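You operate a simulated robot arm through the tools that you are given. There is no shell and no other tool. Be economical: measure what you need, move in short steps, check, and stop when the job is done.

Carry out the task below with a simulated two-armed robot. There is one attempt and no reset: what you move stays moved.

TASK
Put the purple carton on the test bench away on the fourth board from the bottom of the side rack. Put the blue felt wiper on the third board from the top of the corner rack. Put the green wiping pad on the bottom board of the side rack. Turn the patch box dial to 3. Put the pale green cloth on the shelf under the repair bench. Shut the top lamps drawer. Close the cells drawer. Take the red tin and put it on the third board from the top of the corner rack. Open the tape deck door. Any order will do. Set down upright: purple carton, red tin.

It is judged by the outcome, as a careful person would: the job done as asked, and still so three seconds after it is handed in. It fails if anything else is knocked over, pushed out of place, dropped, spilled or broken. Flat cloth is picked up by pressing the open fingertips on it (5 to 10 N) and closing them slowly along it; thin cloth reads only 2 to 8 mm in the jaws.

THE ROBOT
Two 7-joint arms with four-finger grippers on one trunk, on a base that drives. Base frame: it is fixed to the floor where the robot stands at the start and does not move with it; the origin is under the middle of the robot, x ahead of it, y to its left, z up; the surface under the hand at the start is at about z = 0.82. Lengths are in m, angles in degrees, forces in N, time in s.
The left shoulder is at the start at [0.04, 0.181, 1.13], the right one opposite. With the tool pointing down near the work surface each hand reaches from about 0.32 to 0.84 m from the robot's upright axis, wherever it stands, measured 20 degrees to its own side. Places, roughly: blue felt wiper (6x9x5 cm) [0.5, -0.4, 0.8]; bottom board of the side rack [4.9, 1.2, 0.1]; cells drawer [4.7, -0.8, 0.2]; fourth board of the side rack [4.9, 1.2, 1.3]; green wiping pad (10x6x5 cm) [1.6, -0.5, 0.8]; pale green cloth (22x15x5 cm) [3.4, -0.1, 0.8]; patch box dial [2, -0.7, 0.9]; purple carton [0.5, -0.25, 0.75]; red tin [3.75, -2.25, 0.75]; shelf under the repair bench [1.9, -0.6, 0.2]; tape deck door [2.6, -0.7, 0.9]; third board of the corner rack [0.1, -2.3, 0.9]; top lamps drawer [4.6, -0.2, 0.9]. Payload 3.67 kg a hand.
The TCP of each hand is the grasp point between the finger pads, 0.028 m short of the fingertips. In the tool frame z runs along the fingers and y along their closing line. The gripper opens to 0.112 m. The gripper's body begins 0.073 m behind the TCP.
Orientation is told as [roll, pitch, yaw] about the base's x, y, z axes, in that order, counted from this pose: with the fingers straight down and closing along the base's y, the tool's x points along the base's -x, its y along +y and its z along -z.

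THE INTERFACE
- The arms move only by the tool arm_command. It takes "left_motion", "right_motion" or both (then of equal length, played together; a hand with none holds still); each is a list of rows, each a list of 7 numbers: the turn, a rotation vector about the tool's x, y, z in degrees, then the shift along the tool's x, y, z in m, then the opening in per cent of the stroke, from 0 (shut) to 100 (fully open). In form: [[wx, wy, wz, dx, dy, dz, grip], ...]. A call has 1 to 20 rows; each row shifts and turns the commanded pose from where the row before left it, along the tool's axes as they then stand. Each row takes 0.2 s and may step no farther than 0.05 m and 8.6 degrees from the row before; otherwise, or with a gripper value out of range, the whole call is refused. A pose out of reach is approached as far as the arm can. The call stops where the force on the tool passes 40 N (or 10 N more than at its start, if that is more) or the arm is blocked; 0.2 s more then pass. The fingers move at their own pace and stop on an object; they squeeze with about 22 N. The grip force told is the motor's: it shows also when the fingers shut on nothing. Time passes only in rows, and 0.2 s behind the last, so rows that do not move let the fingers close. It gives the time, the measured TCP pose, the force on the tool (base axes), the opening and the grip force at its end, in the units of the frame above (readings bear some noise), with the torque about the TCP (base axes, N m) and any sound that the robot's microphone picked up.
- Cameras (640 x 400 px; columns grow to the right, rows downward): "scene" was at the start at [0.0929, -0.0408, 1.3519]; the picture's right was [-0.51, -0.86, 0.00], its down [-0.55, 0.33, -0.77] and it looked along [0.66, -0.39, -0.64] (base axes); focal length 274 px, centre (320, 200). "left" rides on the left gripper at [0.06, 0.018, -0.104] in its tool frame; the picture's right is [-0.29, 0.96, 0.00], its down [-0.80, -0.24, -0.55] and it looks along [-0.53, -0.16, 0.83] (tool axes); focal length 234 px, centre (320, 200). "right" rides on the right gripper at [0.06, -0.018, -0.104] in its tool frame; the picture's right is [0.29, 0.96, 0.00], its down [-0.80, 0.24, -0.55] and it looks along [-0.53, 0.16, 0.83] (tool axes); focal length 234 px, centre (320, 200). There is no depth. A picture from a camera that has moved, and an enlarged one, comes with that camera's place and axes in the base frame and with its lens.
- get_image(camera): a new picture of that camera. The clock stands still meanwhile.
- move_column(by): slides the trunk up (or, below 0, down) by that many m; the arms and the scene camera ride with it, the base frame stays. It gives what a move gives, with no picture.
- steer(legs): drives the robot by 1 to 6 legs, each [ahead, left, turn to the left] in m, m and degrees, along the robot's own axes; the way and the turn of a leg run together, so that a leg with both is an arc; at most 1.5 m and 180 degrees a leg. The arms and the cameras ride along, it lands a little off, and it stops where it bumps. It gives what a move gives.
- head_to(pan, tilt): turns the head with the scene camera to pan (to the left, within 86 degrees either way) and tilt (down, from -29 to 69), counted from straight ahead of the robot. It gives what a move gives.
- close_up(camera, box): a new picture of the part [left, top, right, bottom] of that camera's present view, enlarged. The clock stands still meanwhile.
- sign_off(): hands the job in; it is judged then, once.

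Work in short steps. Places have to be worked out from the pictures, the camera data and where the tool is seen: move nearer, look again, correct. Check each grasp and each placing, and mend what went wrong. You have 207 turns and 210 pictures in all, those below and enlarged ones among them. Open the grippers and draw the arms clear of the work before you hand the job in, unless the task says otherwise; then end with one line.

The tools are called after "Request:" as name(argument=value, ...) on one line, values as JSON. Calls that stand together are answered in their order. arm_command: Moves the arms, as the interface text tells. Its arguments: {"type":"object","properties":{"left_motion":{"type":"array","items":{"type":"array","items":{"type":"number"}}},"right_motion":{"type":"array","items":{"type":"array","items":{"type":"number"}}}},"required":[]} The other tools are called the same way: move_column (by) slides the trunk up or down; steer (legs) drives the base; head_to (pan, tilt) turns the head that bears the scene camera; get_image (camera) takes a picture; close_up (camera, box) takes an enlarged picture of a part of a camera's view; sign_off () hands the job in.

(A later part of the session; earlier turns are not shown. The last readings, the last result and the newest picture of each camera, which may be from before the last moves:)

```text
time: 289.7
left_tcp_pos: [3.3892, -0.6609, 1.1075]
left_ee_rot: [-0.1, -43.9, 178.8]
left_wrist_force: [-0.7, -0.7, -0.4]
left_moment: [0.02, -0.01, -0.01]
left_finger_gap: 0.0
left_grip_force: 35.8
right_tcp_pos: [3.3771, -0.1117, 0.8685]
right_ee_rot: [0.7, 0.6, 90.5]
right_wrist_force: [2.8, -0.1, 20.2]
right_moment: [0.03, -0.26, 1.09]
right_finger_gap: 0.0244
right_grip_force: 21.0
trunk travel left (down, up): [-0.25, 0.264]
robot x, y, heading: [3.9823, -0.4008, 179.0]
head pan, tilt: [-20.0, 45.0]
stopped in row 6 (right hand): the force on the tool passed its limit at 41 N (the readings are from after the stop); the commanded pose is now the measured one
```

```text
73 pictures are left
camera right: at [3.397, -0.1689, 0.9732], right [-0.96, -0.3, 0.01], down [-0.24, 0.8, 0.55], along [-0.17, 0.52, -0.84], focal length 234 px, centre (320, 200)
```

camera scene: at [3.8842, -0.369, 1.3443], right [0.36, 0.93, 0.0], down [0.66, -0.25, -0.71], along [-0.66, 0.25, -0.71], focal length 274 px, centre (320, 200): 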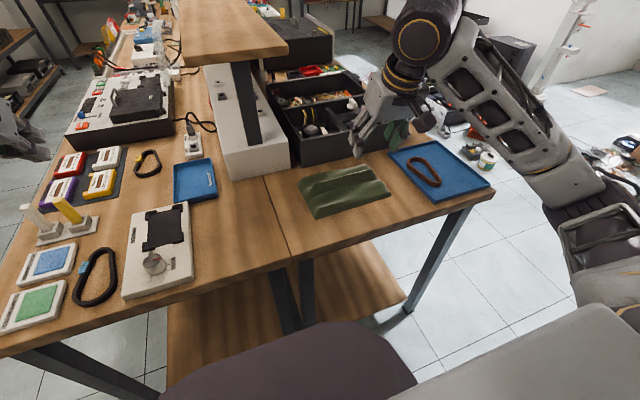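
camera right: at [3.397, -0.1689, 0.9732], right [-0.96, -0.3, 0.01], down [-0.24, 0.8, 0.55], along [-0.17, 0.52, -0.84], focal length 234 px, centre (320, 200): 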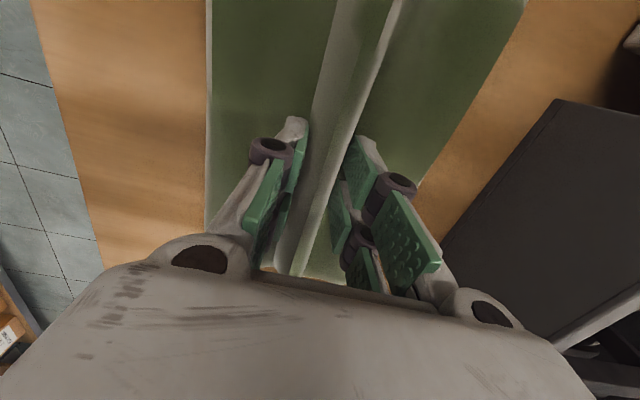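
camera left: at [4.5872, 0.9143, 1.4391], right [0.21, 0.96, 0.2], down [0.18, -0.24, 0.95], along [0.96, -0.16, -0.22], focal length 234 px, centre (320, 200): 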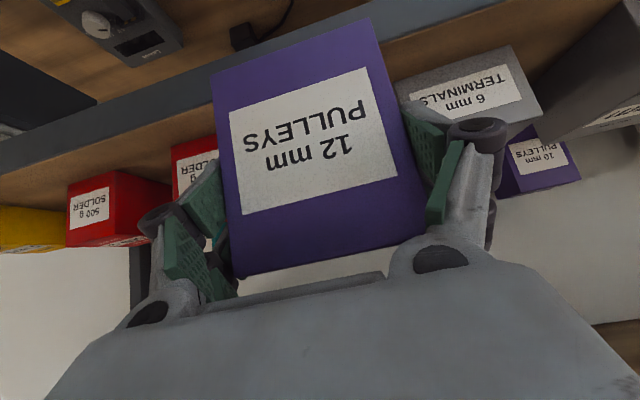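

The ridge is between the fingers. The downward force built up as they closed, so I'll ease up 3 mm and continue closing.

Request:
arm_command(right_motion=[[0, 0, 0, 0, 0, -0.003, 18], [0, 0, 0, 0, 0, -0.001, 14], [0, 0, 0, 0, 0, -0.001, 9], [0, 0, 0, 0, 0, 0, 4], [0, 0, 0, 0, 0, 0, 0], [0, 0, 0, 0, 0, 0, 0], [0, 0, 0, 0, 0, 0, 0]])

Request:
get_image(camera="right")

```text
time: 291.3
left_tcp_pos: [3.3885, -0.6594, 1.1084]
left_ee_rot: [-0.1, -43.9, 178.7]
left_wrist_force: [0.9, -1.5, -0.1]
left_moment: [0.03, 0.0, -0.03]
left_finger_gap: 0.0
left_grip_force: 35.6
right_tcp_pos: [3.3776, -0.11, 0.8704]
right_ee_rot: [0.2, 0.7, 90.4]
right_wrist_force: [-0.1, -0.3, -0.7]
right_moment: [0.03, -0.01, -0.01]
right_finger_gap: 0.0239
right_grip_force: 21.5
trunk travel left (down, up): [-0.25, 0.264]
robot x, y, heading: [3.9777, -0.4036, 179.2]
head pan, tilt: [-20.0, 45.0]
```

```text
72 pictures are left
camera right: at [3.3964, -0.1681, 0.9751], right [-0.96, -0.29, 0.01], down [-0.24, 0.8, 0.55], along [-0.17, 0.52, -0.84], focal length 234 px, centre (320, 200)
```

right: 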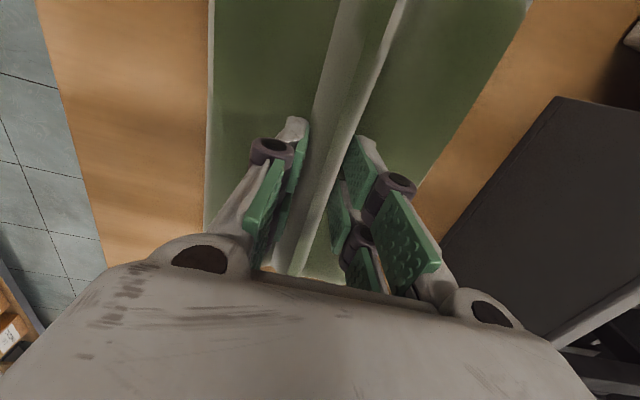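

It's gripping the ridge at 24 mm with 21 N. I'll do a lift test.

Request:
arm_command(right_motion=[[0, 0, 0, 0, 0, -0.02, 0], [0, 0, 0, 0, 0, -0.03, 0], [0, 0, 0, 0, 0, -0.03, 0], [0, 0, 0, 0, 0, -0.03, 0]])

Request:
get_image(camera="scene")

```text
time: 292.3
left_tcp_pos: [3.3896, -0.6616, 1.109]
left_ee_rot: [-0.1, -44.0, 178.8]
left_wrist_force: [0.4, 0.1, -0.4]
left_moment: [0.01, 0.01, -0.01]
left_finger_gap: 0.0001
left_grip_force: 36.2
right_tcp_pos: [3.3792, -0.1084, 0.98]
right_ee_rot: [0.3, 0.6, 90.2]
right_wrist_force: [-0.2, 0.1, -2.0]
right_moment: [-0.02, -0.01, 0.01]
right_finger_gap: 0.0238
right_grip_force: 22.2
trunk travel left (down, up): [-0.25, 0.264]
robot x, y, heading: [3.9868, -0.3993, 179.3]
head pan, tilt: [-20.0, 45.0]
```

```text
71 pictures are left
camera scene: at [3.8845, -0.3692, 1.3443], right [0.36, 0.93, 0.0], down [0.66, -0.25, -0.71], along [-0.66, 0.25, -0.71], focal length 274 px, centre (320, 200)
```

scene: 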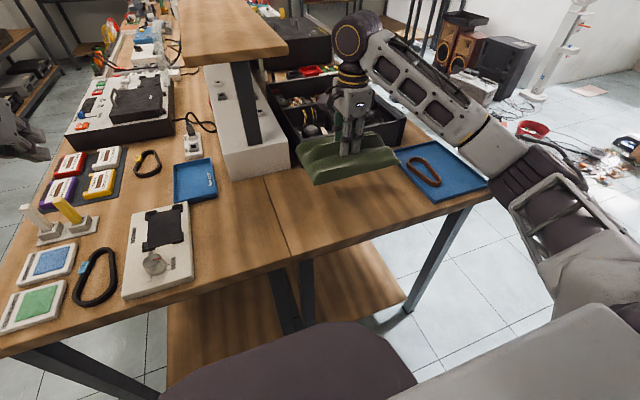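

The cloth holds together in the grip. I'll raise it, back clear of the bench end, and drive round into the aisle by the repair bench.

Request:
arm_command(right_motion=[[0, 0, 0, 0, 0, -0.03, 0], [0, 0, 0, 0, 0, -0.03, 0], [0, 0, 0, 0, 0, -0.03, 0]])

Request:
steer(legs=[[-0.24, 0, 0.7], [0, 1.03, 0], [1.5, 0, 0], [0.6, 0, 0], [0, 0, -90]])

Request:
head_to(pan=5, tilt=50)

Request:
get_image(camera="scene")

```text
time: 293.1
left_tcp_pos: [3.3879, -0.6591, 1.1084]
left_ee_rot: [-0.1, -44.0, 178.8]
left_wrist_force: [0.0, 0.4, -0.4]
left_moment: [0.0, -0.01, 0.0]
left_finger_gap: 0.0
left_grip_force: 35.7
right_tcp_pos: [3.3795, -0.1074, 1.0711]
right_ee_rot: [0.4, 0.7, 90.3]
right_wrist_force: [-0.5, -0.7, -0.7]
right_moment: [-0.01, 0.01, 0.02]
right_finger_gap: 0.0236
right_grip_force: 21.9
trunk travel left (down, up): [-0.25, 0.264]
robot x, y, heading: [3.982, -0.3984, 179.1]
head pan, tilt: [-20.0, 45.0]
```

```text
time: 314.3
left_tcp_pos: [1.8809, -0.8333, 1.1088]
left_ee_rot: [-0.1, -44.2, 89.4]
left_wrist_force: [0.2, -0.1, -0.7]
left_moment: [0.04, -0.01, -0.04]
left_finger_gap: 0.0003
left_grip_force: 35.6
right_tcp_pos: [2.434, -0.8185, 1.0706]
right_ee_rot: [0.4, 0.7, 0.8]
right_wrist_force: [0.0, -0.8, -0.8]
right_moment: [-0.01, 0.07, 0.01]
right_finger_gap: 0.0239
right_grip_force: 22.0
trunk travel left (down, up): [-0.25, 0.264]
robot x, y, heading: [2.1442, -1.424, 89.6]
head pan, tilt: [-20.0, 45.0]
```

```text
time: 315.2
left_tcp_pos: [1.881, -0.8336, 1.1083]
left_ee_rot: [-0.1, -44.0, 89.4]
left_wrist_force: [-0.3, 0.3, 0.3]
left_moment: [0.0, -0.03, 0.03]
left_finger_gap: 0.0003
left_grip_force: 35.6
right_tcp_pos: [2.4335, -0.8177, 1.0701]
right_ee_rot: [0.3, 0.7, 0.8]
right_wrist_force: [-0.3, 0.7, -1.7]
right_moment: [-0.04, 0.04, 0.03]
right_finger_gap: 0.0236
right_grip_force: 22.1
trunk travel left (down, up): [-0.25, 0.264]
robot x, y, heading: [2.1468, -1.4244, 89.4]
head pan, tilt: [5.0, 50.0]
```

```text
70 pictures are left
camera scene: at [2.1396, -1.3229, 1.3373], right [1.0, 0.08, 0.0], down [0.06, -0.76, -0.64], along [-0.05, 0.64, -0.77], focal length 274 px, centre (320, 200)
```

scene: 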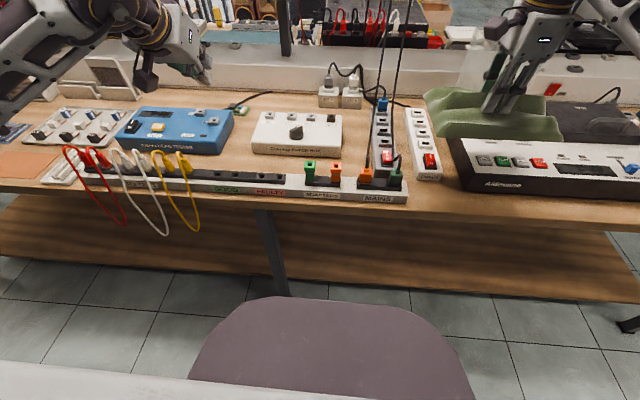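

The shelf runs under the whole bench, with a leg at x≈1.88. I'll back up, lower the trunk and then the hand below bench height, and then drive in.

Request:
steer(legs=[[-0.25, 0.0, 0.5]])

Request:
move_column(by=-0.25)

Request:
arm_command(right_motion=[[0, 0, 0, 0, 0, 0.04, 0], [0, 0, 0, 0, 0, 0.04, 0], [0, 0, 0, 0, 0, 0.04, 0], [0, 0, 0, 0, 0, 0.04, 0], [0, 0, 0, 0, 0, 0.04, 0], [0, 0, 0, 0, 0, 0.04, 0], [0, 0, 0, 0, 0, 0.04, 0], [0, 0, 0, 0, 0, 0.04, 0], [0, 0, 0, 0, 0, 0.04, 0], [0, 0, 0, 0, 0, 0.04, 0], [0, 0, 0, 0, 0, 0.04, 0], [0, 0, 0, 0, 0, 0.04, 0]])

Request:
head_to(pan=-30, tilt=40)

Request:
get_image(camera="scene")

```text
time: 317.1
left_tcp_pos: [1.8754, -1.0862, 1.1081]
left_ee_rot: [-0.1, -44.0, 90.0]
left_wrist_force: [0.6, -0.3, -0.1]
left_moment: [0.01, 0.0, 0.0]
left_finger_gap: 0.0
left_grip_force: 35.1
right_tcp_pos: [2.4267, -1.068, 1.0702]
right_ee_rot: [0.4, 0.8, 1.4]
right_wrist_force: [0.3, 0.1, -1.2]
right_moment: [0.02, 0.02, 0.01]
right_finger_gap: 0.024
right_grip_force: 21.6
trunk travel left (down, up): [-0.25, 0.264]
robot x, y, heading: [2.1448, -1.679, 90.2]
head pan, tilt: [5.0, 50.0]
```

```text
time: 319.7
left_tcp_pos: [1.8742, -1.0857, 0.8582]
left_ee_rot: [-0.1, -44.0, 89.9]
left_wrist_force: [0.2, 0.2, 0.0]
left_moment: [-0.02, 0.01, -0.02]
left_finger_gap: 0.0
left_grip_force: 35.8
right_tcp_pos: [2.428, -1.0674, 0.8204]
right_ee_rot: [0.5, 0.8, 1.5]
right_wrist_force: [0.6, -0.3, -2.0]
right_moment: [0.02, -0.02, 0.02]
right_finger_gap: 0.0236
right_grip_force: 22.0
trunk travel left (down, up): [0.0, 0.514]
robot x, y, heading: [2.1468, -1.674, 90.1]
head pan, tilt: [5.0, 50.0]
```

```text
time: 322.3
left_tcp_pos: [1.8753, -1.0858, 0.8587]
left_ee_rot: [-0.1, -43.9, 89.9]
left_wrist_force: [-0.5, -0.3, 1.0]
left_moment: [0.02, 0.02, 0.0]
left_finger_gap: 0.0
left_grip_force: 36.0
right_tcp_pos: [2.4214, -1.0621, 0.3386]
right_ee_rot: [0.5, 0.7, 1.4]
right_wrist_force: [0.2, 1.2, -1.0]
right_moment: [-0.02, 0.02, 0.0]
right_finger_gap: 0.0239
right_grip_force: 22.1
trunk travel left (down, up): [0.0, 0.514]
robot x, y, heading: [2.1477, -1.6726, 90.3]
head pan, tilt: [5.0, 50.0]
```

```text
time: 323.3
left_tcp_pos: [1.8754, -1.0865, 0.8588]
left_ee_rot: [-0.1, -43.9, 89.9]
left_wrist_force: [-0.1, 0.1, -1.0]
left_moment: [0.02, -0.01, 0.05]
left_finger_gap: 0.0001
left_grip_force: 36.0
right_tcp_pos: [2.4214, -1.0625, 0.3391]
right_ee_rot: [0.3, 0.8, 1.4]
right_wrist_force: [-0.8, -0.1, -1.8]
right_moment: [0.02, 0.0, -0.01]
right_finger_gap: 0.024
right_grip_force: 22.3
trunk travel left (down, up): [0.0, 0.514]
robot x, y, heading: [2.145, -1.6735, 90.2]
head pan, tilt: [-30.0, 40.0]
```

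```text
69 pictures are left
camera scene: at [2.1872, -1.5766, 1.1022], right [0.87, -0.5, 0.0], down [-0.32, -0.56, -0.77], along [0.38, 0.66, -0.64], focal length 274 px, centre (320, 200)
```

scene: 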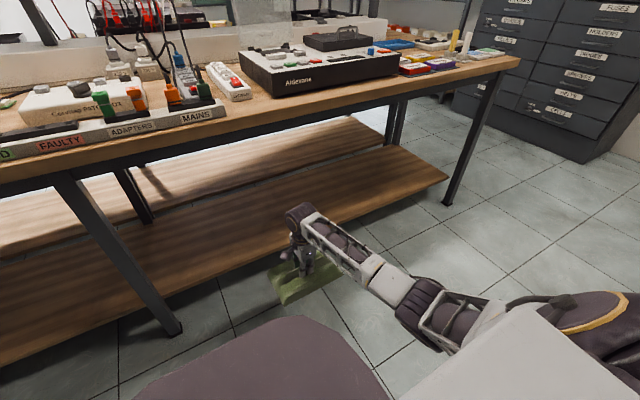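

I must raise the left hand before driving in, since it's at bench-top height. Then I'll go forward with the cloth under the bench.

Request:
arm_command(left_motion=[[0, 0, 0, -0.0278, 0, -0.0288, 0], [0, 0, 0, -0.0278, 0, -0.0288, 0], [0, 0, 0, -0.0278, 0, -0.0288, 0], [0, 0, 0, -0.0278, 0, -0.0288, 0], [0, 0, 0, -0.0278, 0, -0.0288, 0], [0, 0, 0, -0.0278, 0, -0.0288, 0], [0, 0, 0, -0.0278, 0, -0.0288, 0]], right_motion=[[0, 0, 0, 0, 0, 0.005, 0], [0, 0, 0, 0, 0, 0.005, 0], [0, 0, 0, 0, 0, 0.005, 0], [0, 0, 0, 0, 0, 0.005, 0], [0, 0, 0, 0, 0, 0.005, 0], [0, 0, 0, 0, 0, 0.005, 0], [0, 0, 0, 0, 0, 0.0, 0]])

Request:
steer(legs=[[0.18, 0, 0]])

Request:
get_image(camera="scene")

Request:
get_image(camera="right")

```text
time: 324.9
left_tcp_pos: [1.8765, -1.0861, 1.139]
left_ee_rot: [0.0, -44.0, 89.9]
left_wrist_force: [-0.7, -0.3, 0.3]
left_moment: [-0.01, -0.02, -0.03]
left_finger_gap: 0.0
left_grip_force: 35.7
right_tcp_pos: [2.4211, -1.0649, 0.3091]
right_ee_rot: [0.5, 0.7, 1.4]
right_wrist_force: [0.3, -0.3, -1.8]
right_moment: [0.01, -0.03, 0.01]
right_finger_gap: 0.024
right_grip_force: 22.4
trunk travel left (down, up): [0.0, 0.514]
robot x, y, heading: [2.1456, -1.6747, 90.1]
head pan, tilt: [-30.0, 40.0]
```

```text
time: 326.4
left_tcp_pos: [1.8758, -0.9054, 1.1385]
left_ee_rot: [-0.1, -43.8, 89.8]
left_wrist_force: [0.3, 0.0, -0.5]
left_moment: [-0.05, 0.02, 0.01]
left_finger_gap: 0.0
left_grip_force: 35.5
right_tcp_pos: [2.4211, -0.8864, 0.3089]
right_ee_rot: [0.3, 0.7, 1.4]
right_wrist_force: [0.4, 0.0, -1.9]
right_moment: [0.0, 0.01, 0.02]
right_finger_gap: 0.0239
right_grip_force: 22.0
trunk travel left (down, up): [0.0, 0.514]
robot x, y, heading: [2.1497, -1.4965, 89.8]
head pan, tilt: [-30.0, 40.0]
```

```text
68 pictures are left
camera scene: at [2.1868, -1.3969, 1.102], right [0.87, -0.5, 0.0], down [-0.32, -0.56, -0.77], along [0.38, 0.66, -0.64], focal length 274 px, centre (320, 200)
```

scene: 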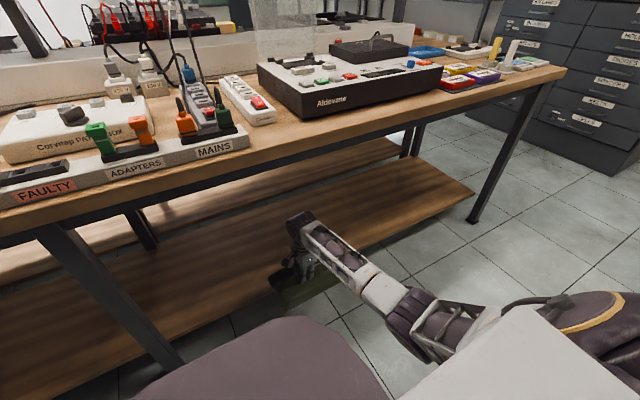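

```text
67 pictures are left
camera right: at [2.3629, -0.9045, 0.4145], right [-0.31, 0.95, 0.01], down [0.8, 0.26, 0.55], along [0.52, 0.18, -0.84], focal length 234 px, centre (320, 200)
```

right: 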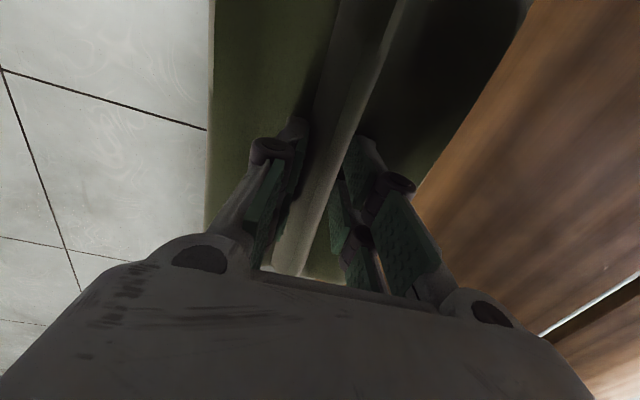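

The cloth is over the shelf front. I'll go further in by 0.23 m, then lower with force checks.

Request:
steer(legs=[[0.23, 0, 0]])

Request:
arm_command(right_motion=[[0, 0, 0, 0, 0, 0.015, 0], [0, 0, 0, 0, 0, 0.015, 0], [0, 0, 0, 0, 0, 0, 0]])

Request:
get_image(camera="right")

Request:
get_image(camera="scene")

```text
time: 328.2
left_tcp_pos: [1.8739, -0.6733, 1.1372]
left_ee_rot: [0.0, -43.8, 90.0]
left_wrist_force: [0.0, 0.6, 0.3]
left_moment: [0.0, 0.01, -0.04]
left_finger_gap: 0.0
left_grip_force: 35.8
right_tcp_pos: [2.4179, -0.6523, 0.3088]
right_ee_rot: [0.3, 0.7, 1.6]
right_wrist_force: [-0.2, 0.2, -1.5]
right_moment: [0.01, 0.01, -0.02]
right_finger_gap: 0.0237
right_grip_force: 22.0
trunk travel left (down, up): [0.0, 0.514]
robot x, y, heading: [2.1411, -1.2627, 90.1]
head pan, tilt: [-30.0, 40.0]
```

```text
time: 329.0
left_tcp_pos: [1.8717, -0.6747, 1.1379]
left_ee_rot: [0.0, -43.9, 90.1]
left_wrist_force: [0.1, -0.3, -0.4]
left_moment: [-0.01, 0.01, -0.03]
left_finger_gap: 0.0
left_grip_force: 35.7
right_tcp_pos: [2.4173, -0.6517, 0.2795]
right_ee_rot: [0.4, 0.7, 1.6]
right_wrist_force: [0.5, -0.2, -1.5]
right_moment: [0.01, -0.02, 0.04]
right_finger_gap: 0.0238
right_grip_force: 22.3
trunk travel left (down, up): [0.0, 0.514]
robot x, y, heading: [2.1445, -1.2567, 90.4]
head pan, tilt: [-30.0, 40.0]
```

```text
66 pictures are left
camera right: at [2.3598, -0.6711, 0.3851], right [-0.31, 0.95, 0.01], down [0.8, 0.26, 0.55], along [0.52, 0.18, -0.84], focal length 234 px, centre (320, 200)
```

right: 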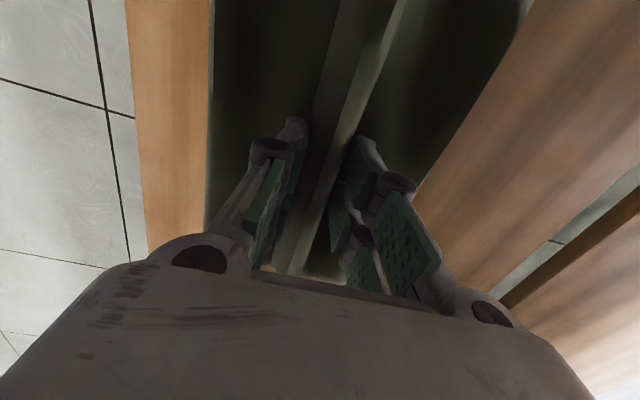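

```text
65 pictures are left
camera scene: at [2.1856, -1.1649, 1.1022], right [0.87, -0.49, 0.0], down [-0.32, -0.56, -0.77], along [0.38, 0.67, -0.64], focal length 274 px, centre (320, 200)
```

scene: 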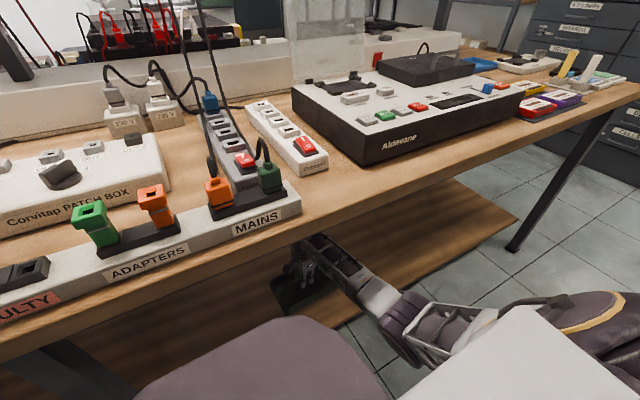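

The shelf is visible on both sides of the cloth. I'll lower gently.

Request:
arm_command(right_motion=[[0, 0, 0, 0, 0, 0.006, 0], [0, 0, 0, 0, 0, 0.006, 0], [0, 0, 0, 0, 0, 0.006, 0], [0, 0, 0, 0, 0, 0, 0]])

Request:
arm_command(right_motion=[[0, 0, 0, 0, 0, 0.006, 0], [0, 0, 0, 0, 0, 0.006, 0], [0, 0, 0, 0, 0, 0, 0]])

Request:
arm_command(right_motion=[[0, 0, 0, 0, 0, 0.006, 0], [0, 0, 0, 0, 0, 0.006, 0], [0, 0, 0, 0, 0, 0, 0]])

```text
time: 330.0
left_tcp_pos: [1.872, -0.6736, 1.1391]
left_ee_rot: [-0.1, -43.9, 90.2]
left_wrist_force: [-1.0, 0.8, -0.2]
left_moment: [0.0, 0.01, 0.04]
left_finger_gap: 0.0
left_grip_force: 35.8
right_tcp_pos: [2.4166, -0.6526, 0.2616]
right_ee_rot: [0.3, 0.7, 1.6]
right_wrist_force: [-0.4, 0.4, -1.8]
right_moment: [-0.01, 0.0, -0.01]
right_finger_gap: 0.0235
right_grip_force: 22.2
trunk travel left (down, up): [0.0, 0.514]
robot x, y, heading: [2.1432, -1.2634, 90.3]
head pan, tilt: [-30.0, 40.0]
```

```text
time: 330.8
left_tcp_pos: [1.8722, -0.6743, 1.1374]
left_ee_rot: [0.0, -43.9, 90.1]
left_wrist_force: [0.3, 0.9, -1.1]
left_moment: [-0.01, 0.02, 0.02]
left_finger_gap: 0.0
left_grip_force: 35.8
right_tcp_pos: [2.4166, -0.6529, 0.2504]
right_ee_rot: [0.3, 0.8, 1.5]
right_wrist_force: [0.7, -0.2, -1.1]
right_moment: [-0.05, 0.03, 0.01]
right_finger_gap: 0.0237
right_grip_force: 22.2
trunk travel left (down, up): [0.0, 0.514]
robot x, y, heading: [2.1412, -1.2629, 90.4]
head pan, tilt: [-30.0, 40.0]
```

```text
time: 331.6
left_tcp_pos: [1.8719, -0.6739, 1.1392]
left_ee_rot: [0.0, -43.9, 90.1]
left_wrist_force: [0.1, 0.2, 0.0]
left_moment: [0.0, 0.01, 0.02]
left_finger_gap: 0.0
left_grip_force: 36.2
right_tcp_pos: [2.4175, -0.6514, 0.2372]
right_ee_rot: [0.3, 0.7, 1.6]
right_wrist_force: [0.1, 0.5, -2.2]
right_moment: [0.0, -0.01, 0.0]
right_finger_gap: 0.0238
right_grip_force: 22.2
trunk travel left (down, up): [0.0, 0.514]
robot x, y, heading: [2.1424, -1.2604, 90.1]
head pan, tilt: [-30.0, 40.0]
```

Request:
arm_command(right_motion=[[0, 0, 0, 0, 0, 0.006, 0], [0, 0, 0, 0, 0, 0.006, 0], [0, 0, 0, 0, 0, 0, 0]])

Request:
arm_command(right_motion=[[0, 0, 0, 0, 0, 0.006, 0], [0, 0, 0, 0, 0, 0.006, 0], [0, 0, 0, 0, 0, 0, 0]])

Request:
get_image(camera="right")

```text
time: 332.4
left_tcp_pos: [1.8721, -0.6747, 1.1384]
left_ee_rot: [0.0, -43.9, 90.1]
left_wrist_force: [-0.6, 0.1, 0.3]
left_moment: [0.0, 0.0, 0.05]
left_finger_gap: 0.0
left_grip_force: 35.3
right_tcp_pos: [2.4171, -0.6519, 0.2259]
right_ee_rot: [0.3, 0.7, 1.6]
right_wrist_force: [0.0, -0.2, -1.8]
right_moment: [0.0, 0.0, -0.02]
right_finger_gap: 0.0237
right_grip_force: 22.3
trunk travel left (down, up): [0.0, 0.514]
robot x, y, heading: [2.1434, -1.2598, 90.3]
head pan, tilt: [-30.0, 40.0]
```

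```text
time: 333.1
left_tcp_pos: [1.8719, -0.6757, 1.1392]
left_ee_rot: [-0.2, -44.0, 90.1]
left_wrist_force: [0.2, 0.0, -0.7]
left_moment: [-0.01, 0.0, -0.02]
left_finger_gap: 0.0
left_grip_force: 35.3
right_tcp_pos: [2.4184, -0.6478, 0.2191]
right_ee_rot: [0.6, 0.5, 1.6]
right_wrist_force: [-0.7, -11.0, 26.5]
right_moment: [-0.92, -0.15, -0.02]
right_finger_gap: 0.0238
right_grip_force: 21.8
trunk travel left (down, up): [0.0, 0.514]
robot x, y, heading: [2.1456, -1.2643, 90.6]
head pan, tilt: [-30.0, 40.0]
stopped in row 3 (right hand): the force on the tool passed its limit at 44 N (the readings are from after the stop); the commanded pose is now the measured one
```

```text
64 pictures are left
camera right: at [2.3597, -0.6683, 0.3247], right [-0.31, 0.95, 0.01], down [0.8, 0.26, 0.55], along [0.52, 0.18, -0.84], focal length 234 px, centre (320, 200)
```

right: 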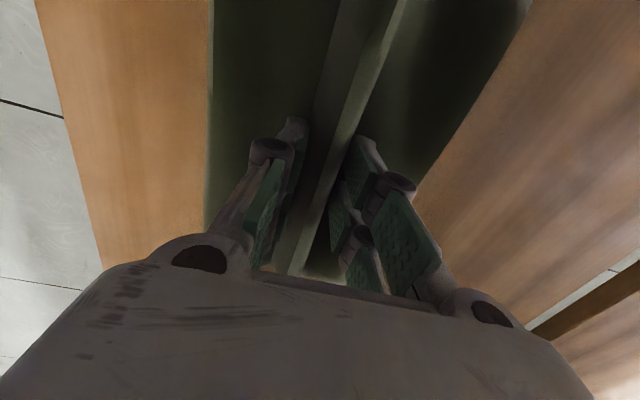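

It's on the shelf (z≈.17). I'll open, lift straight off 10 cm and check.

Request:
arm_command(right_motion=[[0, 0, 0, 0, 0, -0.001, 30], [0, 0, 0, 0, 0, 0, 45], [0, 0, 0, 0, 0, 0, 60], [0, 0, 0, 0, 0, 0, 60], [0, 0, 0, 0, 0, -0.02, 60], [0, 0, 0, 0, 0, -0.03, 60], [0, 0, 0, 0, 0, -0.03, 60], [0, 0, 0, 0, 0, -0.02, 60]])

Request:
get_image(camera="right")

```text
time: 334.9
left_tcp_pos: [1.8726, -0.6743, 1.1388]
left_ee_rot: [-0.1, -43.9, 90.1]
left_wrist_force: [-0.2, 0.9, 0.9]
left_moment: [-0.01, 0.03, 0.0]
left_finger_gap: 0.0
left_grip_force: 35.9
right_tcp_pos: [2.4186, -0.651, 0.3159]
right_ee_rot: [0.5, 0.6, 1.5]
right_wrist_force: [-0.6, 0.0, -0.1]
right_moment: [0.02, -0.01, 0.02]
right_finger_gap: 0.0672
right_grip_force: 0.1
trunk travel left (down, up): [0.0, 0.514]
robot x, y, heading: [2.1429, -1.2635, 90.5]
head pan, tilt: [-30.0, 40.0]
```

```text
63 pictures are left
camera right: at [2.3607, -0.6707, 0.4226], right [-0.31, 0.95, 0.01], down [0.8, 0.26, 0.55], along [0.52, 0.18, -0.84], focal length 234 px, centre (320, 200)
```

right: 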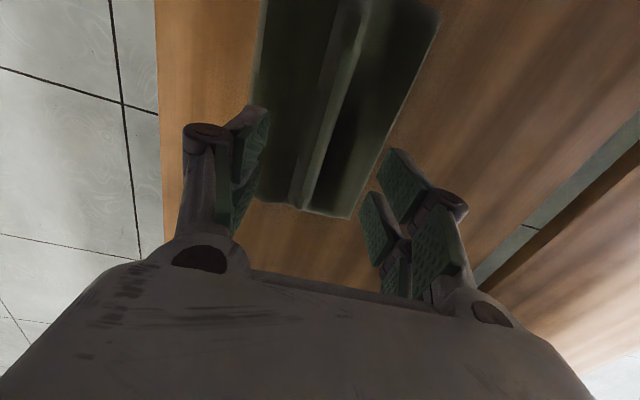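

The cloth lies on the shelf. I'll back out, raise the trunk and the right hand, and square it up for the tin.

Request:
steer(legs=[[-0.36, 0, 0]])

Request:
move_column(by=0.25)

Request:
arm_command(right_motion=[[0, 0, 0, 0, 0, -0.04, 100], [0, 0, 0, 0, 0, -0.04, 100], [0, 0, 0, 0, 0, -0.04, 100], [0, 0, 0, 0, 0, -0.04, 100], [0, 0, 0, 0, 0, -0.04, 100], [0, 0, 0, 0, 0, -0.04, 100], [0, 0, 0, 0, 0, -0.04, 100], [0, 0, 0, 0, 0, -0.04, 100], [0, 0, 0, 0, 0, -0.04, 100], [0, 0, 0, 0, 0, -0.04, 100], [0, 0, 0, 0, 0, -0.04, 100], [0, 0, 0, 0, 0, -0.04, 100]])

Request:
arm_command(right_motion=[[0, 0, -8.2, 0, -0.01, 0, 100], [0, 0, -8.2, 0, -0.01, 0, 100], [0, 0, -8.2, 0, 0, 0, 100], [0, 0, -8.2, 0, 0, 0, 100], [0, 0, -8.2, 0, 0, 0, 100], [0, 0, -8.2, 0, 0, 0, 100], [0, 0, -8.2, 0, 0, 0, 100], [0, 0, -8.2, 0, 0, 0, 100], [0, 0, -8.2, 0, 0, 0, 100], [0, 0, -8.2, 0, 0, 0, 100], [0, 0, -7, 0, 0, 0, 100], [0, -7.5, 0, 0, 0, 0, 100], [0, -7.5, 0, 0, 0, 0, 100], [0, -7.5, 0, 0, 0, 0, 100], [0, -7.5, 0, 0, 0, 0, 100], [0, -7.5, 0, 0, 0, 0, 100], [0, -7.5, 0, 0, 0, 0, 100]])

Request:
head_to(pan=-86, tilt=25)

Request:
get_image(camera="scene")

```text
time: 337.3
left_tcp_pos: [1.8756, -1.0365, 1.1394]
left_ee_rot: [-0.1, -44.0, 89.8]
left_wrist_force: [-0.3, 0.2, -0.2]
left_moment: [-0.02, -0.04, 0.03]
left_finger_gap: 0.0001
left_grip_force: 35.9
right_tcp_pos: [2.4216, -1.0132, 0.3168]
right_ee_rot: [0.5, 0.6, 1.3]
right_wrist_force: [0.4, -0.6, -0.9]
right_moment: [0.01, 0.0, -0.02]
right_finger_gap: 0.0671
right_grip_force: 0.1
trunk travel left (down, up): [0.0, 0.514]
robot x, y, heading: [2.146, -1.6242, 90.3]
head pan, tilt: [-30.0, 40.0]
```

```text
time: 339.9
left_tcp_pos: [1.8753, -1.0351, 1.3876]
left_ee_rot: [-0.2, -43.8, 89.9]
left_wrist_force: [0.1, 0.4, 0.2]
left_moment: [0.01, 0.02, -0.04]
left_finger_gap: 0.0002
left_grip_force: 35.7
right_tcp_pos: [2.4225, -1.0122, 0.5661]
right_ee_rot: [0.4, 0.6, 1.4]
right_wrist_force: [0.0, 0.6, -0.2]
right_moment: [0.0, 0.0, -0.03]
right_finger_gap: 0.0673
right_grip_force: 0.0
trunk travel left (down, up): [-0.25, 0.264]
robot x, y, heading: [2.1451, -1.6263, 90.1]
head pan, tilt: [-30.0, 40.0]
```

```text
time: 342.5
left_tcp_pos: [1.876, -1.0362, 1.3886]
left_ee_rot: [-0.1, -43.9, 89.7]
left_wrist_force: [-0.1, -0.8, 0.6]
left_moment: [-0.01, 0.01, 0.0]
left_finger_gap: 0.0001
left_grip_force: 35.7
right_tcp_pos: [2.4631, -0.9354, 0.9988]
right_ee_rot: [0.4, 0.6, 1.4]
right_wrist_force: [-0.1, -1.2, 0.1]
right_moment: [0.02, 0.0, 0.0]
right_finger_gap: 0.1122
right_grip_force: 0.1
right hand out of reach, approached as far as the arm can: row 7, 8, 9, 10, 11, 12
trunk travel left (down, up): [-0.25, 0.264]
robot x, y, heading: [2.147, -1.6224, 90.2]
head pan, tilt: [-30.0, 40.0]
```

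```text
time: 346.3
left_tcp_pos: [1.8763, -1.035, 1.3882]
left_ee_rot: [-0.1, -44.0, 89.9]
left_wrist_force: [0.4, -0.3, -0.4]
left_moment: [0.03, 0.04, 0.0]
left_finger_gap: 0.0002
left_grip_force: 36.0
right_tcp_pos: [2.5111, -0.9437, 1.0168]
right_ee_rot: [-2.2, -47.3, 89.2]
right_wrist_force: [-0.4, -0.2, -0.2]
right_moment: [-0.04, 0.02, -0.04]
right_finger_gap: 0.1119
right_grip_force: 0.0
right hand out of reach, approached as far as the arm can: row 1, 2
trunk travel left (down, up): [-0.25, 0.264]
robot x, y, heading: [2.1455, -1.6255, 89.9]
head pan, tilt: [-30.0, 40.0]
stopped in row 17 (right hand): the arm was blocked; the commanded pose is now the measured one
```

```text
time: 347.5
left_tcp_pos: [1.8748, -1.0344, 1.3881]
left_ee_rot: [-0.1, -43.9, 89.8]
left_wrist_force: [-0.4, 0.9, -1.0]
left_moment: [0.01, 0.0, 0.03]
left_finger_gap: 0.0002
left_grip_force: 35.9
right_tcp_pos: [2.512, -0.9452, 1.0161]
right_ee_rot: [-2.1, -47.2, 89.2]
right_wrist_force: [0.6, -0.8, -0.2]
right_moment: [-0.01, 0.0, -0.03]
right_finger_gap: 0.1122
right_grip_force: 0.1
trunk travel left (down, up): [-0.25, 0.264]
robot x, y, heading: [2.1432, -1.6273, 90.0]
head pan, tilt: [-85.9, 25.0]
```

```text
62 pictures are left
camera scene: at [2.2366, -1.5942, 1.3749], right [0.07, -1.0, 0.0], down [-0.42, -0.03, -0.91], along [0.9, 0.07, -0.42], focal length 274 px, centre (320, 200)
```

scene: 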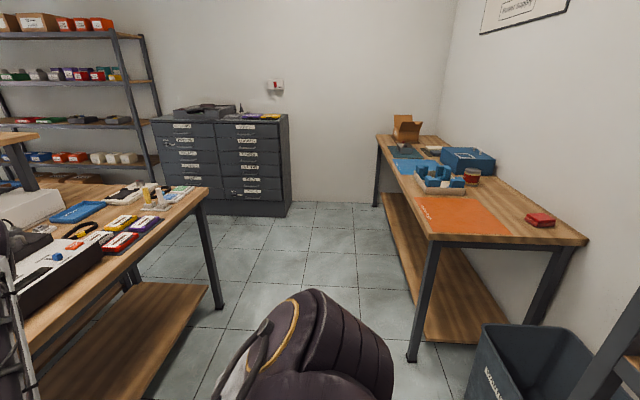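

The red tin (a can with a red label) is on the south bench at about (3.74,-2.3), beside a blue box. I'll drive there and face it.

Request:
steer(legs=[[0.2, 0, 0], [0, 0, -90], [1.5, 0, 0], [0.42, 0.05, 0], [0, 0, -90]])

Request:
head_to(pan=-15, tilt=35)

Request:
get_image(camera="scene")

```text
time: 367.1
left_tcp_pos: [4.3185, -1.9217, 1.3877]
left_ee_rot: [-0.2, -43.9, -90.2]
left_wrist_force: [0.1, -0.8, 0.4]
left_moment: [0.02, -0.02, 0.0]
left_finger_gap: 0.0
left_grip_force: 36.1
right_tcp_pos: [3.6818, -2.0108, 1.0156]
right_ee_rot: [-2.1, -47.2, -91.1]
right_wrist_force: [0.6, 0.6, -0.4]
right_moment: [0.01, 0.02, 0.0]
right_finger_gap: 0.1119
right_grip_force: 0.0
trunk travel left (down, up): [-0.25, 0.264]
robot x, y, heading: [4.0518, -1.3315, -89.9]
head pan, tilt: [-85.9, 25.0]
```

```text
time: 368.5
left_tcp_pos: [4.3175, -1.9216, 1.3873]
left_ee_rot: [-0.1, -43.8, -90.2]
left_wrist_force: [-1.1, -0.5, 0.8]
left_moment: [0.02, -0.01, 0.01]
left_finger_gap: 0.0
left_grip_force: 35.6
right_tcp_pos: [3.6804, -2.01, 1.0157]
right_ee_rot: [-2.1, -47.2, -90.9]
right_wrist_force: [-0.1, -0.8, 0.9]
right_moment: [0.01, 0.01, -0.03]
right_finger_gap: 0.1122
right_grip_force: 0.1
trunk travel left (down, up): [-0.25, 0.264]
robot x, y, heading: [4.0492, -1.3301, -90.2]
head pan, tilt: [-15.0, 35.0]
```

```text
61 pictures are left
camera scene: at [4.0261, -1.4351, 1.3591], right [-0.97, 0.26, 0.0], down [0.15, 0.55, -0.82], along [-0.21, -0.79, -0.57], focal length 274 px, centre (320, 200)
```

scene: 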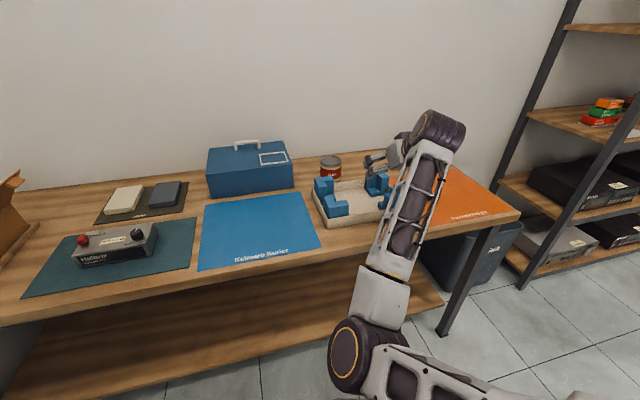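

Request:
close_up(camera="scene", box=[280, 130, 440, 240])

Request:
get_image(camera="right")

```text
3.64 times, centred on (360, 185) of scene
camera zoom: at [4.0261, -1.4351, 1.3591], right [-0.97, 0.26, 0.0], down [0.15, 0.55, -0.82], along [-0.21, -0.79, -0.57], focal length 998 px, centre (174, 254)
```

zoom: 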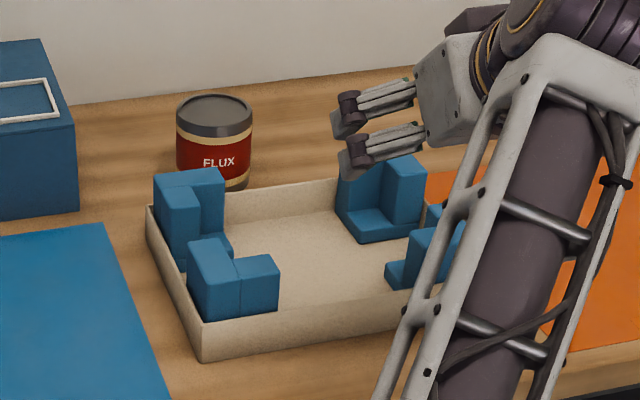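

```text
59 pictures are left
camera right: at [3.6693, -1.8926, 1.0444], right [0.96, 0.15, -0.24], down [0.26, -0.15, 0.95], along [0.11, -0.98, -0.18], focal length 234 px, centre (320, 200)
```

right: 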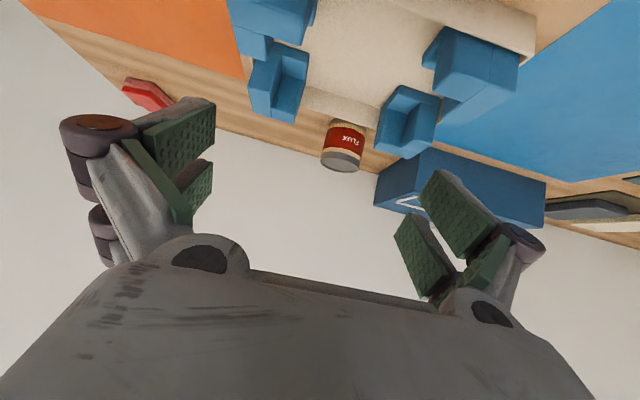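

The red FLUX tin triangulates to (3.745,-2.307), about 8 cm across, behind a low tray. I'll use a steeper tilt (−30) to clear the tray's clips, then drive in.

Request:
arm_command(right_motion=[[-2.1, 0, 0, 0, 0, 0, 100], [0, 8.5, 0, 0, 0, 0, 100], [0, 8.5, 0, 0, 0, 0, 100], [0, 0, 0, -0.01, 0, -0.02, 100]])

Request:
steer(legs=[[0.22, 0.06, 0.2]])

Request:
get_image(camera="right")

Request:
get_image(camera="scene")

```text
time: 369.5
left_tcp_pos: [4.3178, -1.922, 1.3889]
left_ee_rot: [-0.1, -43.9, -90.3]
left_wrist_force: [-1.4, 0.3, 0.9]
left_moment: [0.0, 0.03, 0.02]
left_finger_gap: 0.0003
left_grip_force: 35.7
right_tcp_pos: [3.6815, -2.0096, 1.0404]
right_ee_rot: [0.0, -30.2, -91.0]
right_wrist_force: [-0.1, 0.6, 0.2]
right_moment: [-0.02, 0.02, 0.02]
right_finger_gap: 0.1123
right_grip_force: 0.0
trunk travel left (down, up): [-0.25, 0.264]
robot x, y, heading: [4.0487, -1.3333, -90.2]
head pan, tilt: [-15.0, 35.0]
```

```text
time: 371.2
left_tcp_pos: [4.3802, -2.146, 1.3884]
left_ee_rot: [-0.2, -43.9, -90.0]
left_wrist_force: [0.6, 0.4, 0.0]
left_moment: [0.02, -0.01, 0.0]
left_finger_gap: 0.0002
left_grip_force: 35.9
right_tcp_pos: [3.7445, -2.2382, 1.0396]
right_ee_rot: [0.1, -30.1, -90.6]
right_wrist_force: [0.1, 0.0, 0.8]
right_moment: [0.01, 0.03, 0.0]
right_finger_gap: 0.112
right_grip_force: 0.1
trunk travel left (down, up): [-0.25, 0.264]
robot x, y, heading: [4.1087, -1.5594, -89.7]
head pan, tilt: [-15.0, 35.0]
```

```text
58 pictures are left
camera right: at [3.7281, -2.1324, 1.0994], right [0.96, 0.24, -0.14], down [0.24, -0.41, 0.88], along [0.15, -0.88, -0.45], focal length 234 px, centre (320, 200)
```

right: 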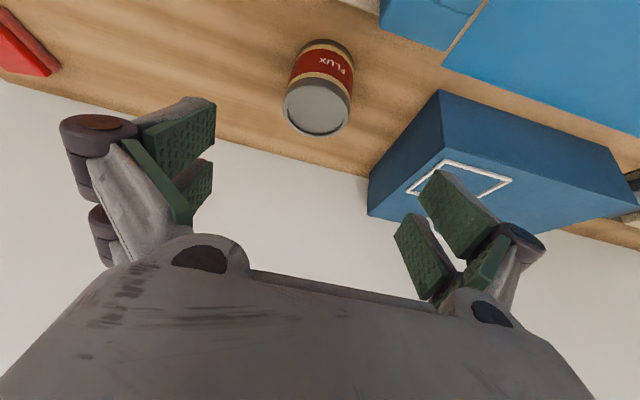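

```text
57 pictures are left
camera scene: at [4.0862, -1.6602, 1.3591], right [-0.97, 0.26, 0.0], down [0.15, 0.56, -0.82], along [-0.21, -0.79, -0.57], focal length 274 px, centre (320, 200)
```

scene: 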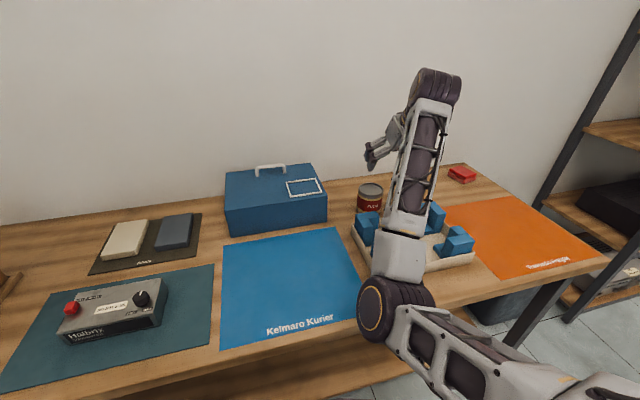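

The tin sits between the finger lines, with its lid centre at about (3.740,-2.311). I'll descend most of the way.

Request:
arm_command(right_motion=[[0, 0, 0, 0.0047, -0.0007, 0.0361, 100], [0, 0, 0, 0.0047, -0.0007, 0.0361, 100], [0, 0, 0, 0.0047, -0.0007, 0.0361, 100]])

Request:
get_image(camera="right")

Request:
get_image(camera="scene")

```text
time: 372.0
left_tcp_pos: [4.3789, -2.1451, 1.3879]
left_ee_rot: [0.0, -43.8, -90.0]
left_wrist_force: [0.4, 0.6, 1.0]
left_moment: [0.04, 0.01, 0.02]
left_finger_gap: 0.0
left_grip_force: 35.1
right_tcp_pos: [3.7434, -2.2809, 0.9376]
right_ee_rot: [0.0, -30.2, -90.6]
right_wrist_force: [0.2, 0.6, 0.6]
right_moment: [-0.03, -0.03, -0.01]
right_finger_gap: 0.1119
right_grip_force: 0.1
trunk travel left (down, up): [-0.25, 0.264]
robot x, y, heading: [4.1102, -1.5594, -89.5]
head pan, tilt: [-15.0, 35.0]
```

```text
56 pictures are left
camera right: at [3.7261, -2.1754, 0.9983], right [0.96, 0.24, -0.14], down [0.23, -0.41, 0.88], along [0.15, -0.88, -0.45], focal length 234 px, centre (320, 200)
```

right: 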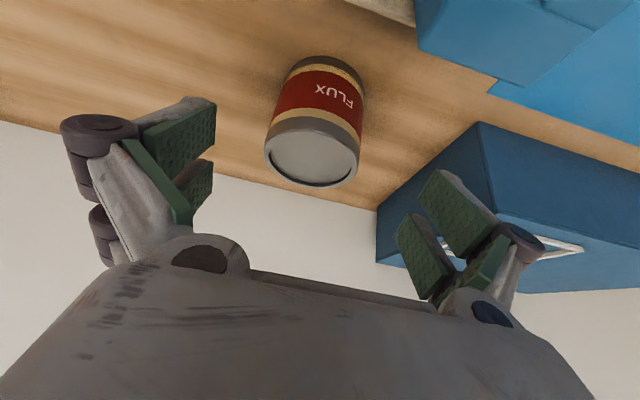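

```text
55 pictures are left
camera scene: at [4.0853, -1.6601, 1.359], right [-0.97, 0.26, 0.0], down [0.15, 0.56, -0.82], along [-0.21, -0.79, -0.57], focal length 274 px, centre (320, 200)
```

scene: 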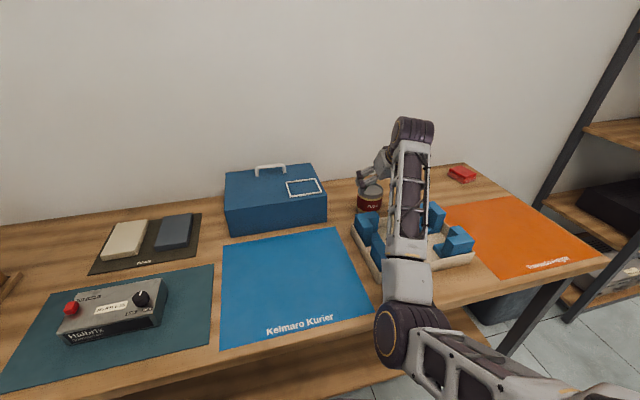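

Well centred. Final descent and grip.

Request:
arm_command(right_motion=[[0, 0, 0, 0.0044, -0.001, 0.0365, 100], [0, 0, 0, 0.0044, -0.001, 0.0365, 100], [0, 0, 0, 0, 0, 0, 40], [0, 0, 0, 0, 0, 0, 40], [0, 0, 0, 0, 0, 0, 40], [0, 0, 0, 0, 0, 0, 40]])

Request:
get_image(camera="right")

```text
time: 373.4
left_tcp_pos: [4.3806, -2.1446, 1.3887]
left_ee_rot: [-0.1, -43.9, -90.1]
left_wrist_force: [-0.3, 0.3, -0.1]
left_moment: [0.02, -0.01, 0.01]
left_finger_gap: 0.0001
left_grip_force: 35.8
right_tcp_pos: [3.7405, -2.3091, 0.8715]
right_ee_rot: [0.0, -30.3, -90.6]
right_wrist_force: [0.8, -1.1, 1.6]
right_moment: [-0.18, 0.06, 0.08]
right_finger_gap: 0.079
right_grip_force: 21.6
trunk travel left (down, up): [-0.25, 0.264]
robot x, y, heading: [4.1083, -1.5566, -90.0]
head pan, tilt: [-15.0, 35.0]
```

```text
54 pictures are left
camera right: at [3.7238, -2.2047, 0.9322], right [0.96, 0.24, -0.15], down [0.24, -0.41, 0.88], along [0.15, -0.88, -0.45], focal length 234 px, centre (320, 200)
```

right: 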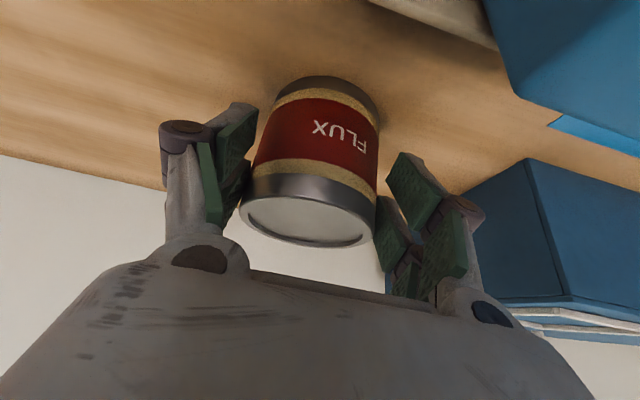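

The tin is gripped at 79 mm. Lifting.

Request:
arm_command(right_motion=[[0, 0, 0, -0.017, 0, -0.0295, 40], [0, 0, 0, -0.017, 0, -0.0295, 40], [0, 0, 0, -0.017, 0, -0.0295, 40], [0, 0, 0, -0.017, 0, -0.0295, 40], [0, 0, 0, -0.017, 0, -0.0295, 40], [0, 0, 0, -0.008, 0, -0.0145, 40]])

Request:
get_image(camera="right")

Request:
get_image(camera="scene")

```text
time: 374.8
left_tcp_pos: [4.3805, -2.1451, 1.3892]
left_ee_rot: [0.0, -43.9, -90.1]
left_wrist_force: [0.4, 0.0, -0.7]
left_moment: [0.01, 0.0, 0.03]
left_finger_gap: 0.0
left_grip_force: 35.6
right_tcp_pos: [3.7388, -2.3071, 1.0578]
right_ee_rot: [0.0, -30.1, -90.8]
right_wrist_force: [-0.1, 0.9, -2.5]
right_moment: [0.09, 0.01, 0.02]
right_finger_gap: 0.0791
right_grip_force: 22.2
trunk travel left (down, up): [-0.25, 0.264]
robot x, y, heading: [4.1094, -1.555, -90.0]
head pan, tilt: [-15.0, 35.0]
```

```text
53 pictures are left
camera right: at [3.7216, -2.2025, 1.119], right [0.96, 0.24, -0.14], down [0.23, -0.42, 0.88], along [0.15, -0.88, -0.45], focal length 234 px, centre (320, 200)
```

right: 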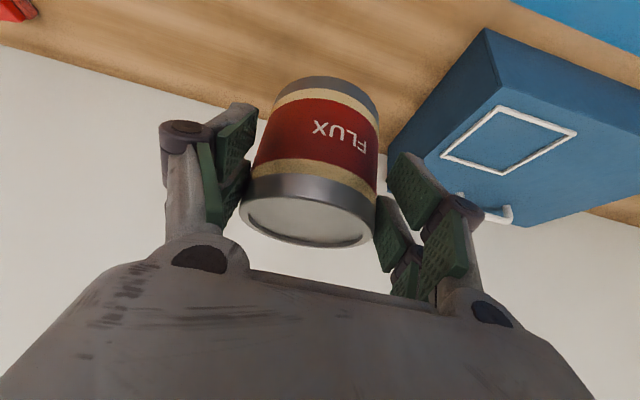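

```text
52 pictures are left
camera scene: at [4.0859, -1.66, 1.359], right [-0.97, 0.26, 0.0], down [0.15, 0.56, -0.82], along [-0.21, -0.79, -0.57], focal length 274 px, centre (320, 200)
```

scene: 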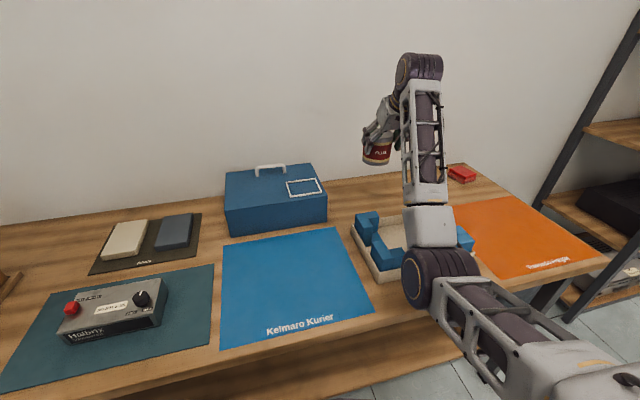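

The tin is held upright. I'll pull it back a little, reverse, turn west, and drive down the aisle to the corner rack.

Request:
arm_command(right_motion=[[0, 0, 0, 0.029, 0, -0.0167, 40], [0, 0, 0, 0.029, 0, -0.0167, 40], [0, 0, 0, 0.029, 0, -0.0167, 40]])

Request:
steer(legs=[[-0.2, 0, 0], [0, 0, -90], [1.5, 0, 0], [1.5, 0, 0], [0.3, 0, 0]])

Request:
head_to(pan=30, tilt=25)

Request:
get_image(camera="scene")

```text
time: 375.6
left_tcp_pos: [4.3781, -2.1431, 1.3886]
left_ee_rot: [0.0, -44.1, -90.1]
left_wrist_force: [-0.5, 0.6, 0.6]
left_moment: [-0.02, -0.04, 0.01]
left_finger_gap: 0.0
left_grip_force: 35.4
right_tcp_pos: [3.7403, -2.2063, 1.0575]
right_ee_rot: [0.1, -30.2, -90.7]
right_wrist_force: [-0.4, 0.8, -2.7]
right_moment: [0.05, -0.03, 0.02]
right_finger_gap: 0.0787
right_grip_force: 22.1
trunk travel left (down, up): [-0.25, 0.264]
robot x, y, heading: [4.1051, -1.5586, -89.8]
head pan, tilt: [-15.0, 35.0]
```

```text
time: 397.7
left_tcp_pos: [0.2285, -1.7297, 1.3873]
left_ee_rot: [0.0, -43.9, -177.9]
left_wrist_force: [-0.5, 0.0, 0.6]
left_moment: [-0.02, 0.01, 0.02]
left_finger_gap: 0.0
left_grip_force: 36.0
right_tcp_pos: [0.1416, -1.0933, 1.0555]
right_ee_rot: [0.0, -30.1, -178.5]
right_wrist_force: [0.0, 0.3, -2.7]
right_moment: [-0.01, -0.1, 0.01]
right_finger_gap: 0.0782
right_grip_force: 21.7
trunk travel left (down, up): [-0.25, 0.264]
robot x, y, heading: [0.8056, -1.4364, -177.8]
head pan, tilt: [-15.0, 35.0]
```

```text
time: 398.8
left_tcp_pos: [0.228, -1.7292, 1.3879]
left_ee_rot: [0.0, -43.9, -177.9]
left_wrist_force: [-0.2, 0.0, 0.8]
left_moment: [-0.01, 0.0, -0.01]
left_finger_gap: 0.0
left_grip_force: 35.3
right_tcp_pos: [0.1408, -1.0937, 1.0564]
right_ee_rot: [0.0, -30.2, -178.6]
right_wrist_force: [-0.3, -0.8, -2.9]
right_moment: [0.02, -0.12, 0.02]
right_finger_gap: 0.0785
right_grip_force: 21.6
trunk travel left (down, up): [-0.25, 0.264]
robot x, y, heading: [0.8074, -1.4338, -177.9]
head pan, tilt: [30.0, 25.0]
```

```text
51 pictures are left
camera scene: at [0.7067, -1.4836, 1.3748], right [-0.53, 0.84, 0.0], down [0.36, 0.23, -0.91], along [-0.77, -0.48, -0.42], focal length 274 px, centre (320, 200)
```

scene: 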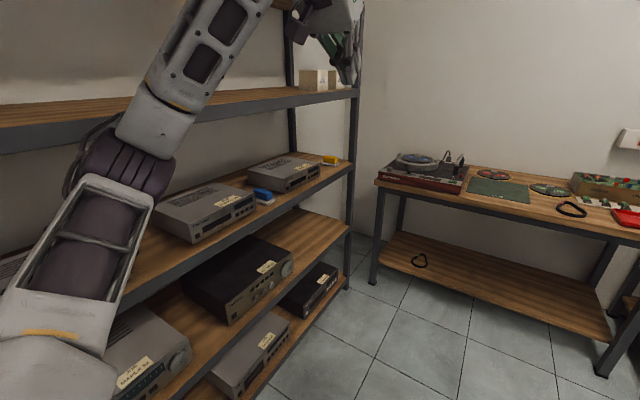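

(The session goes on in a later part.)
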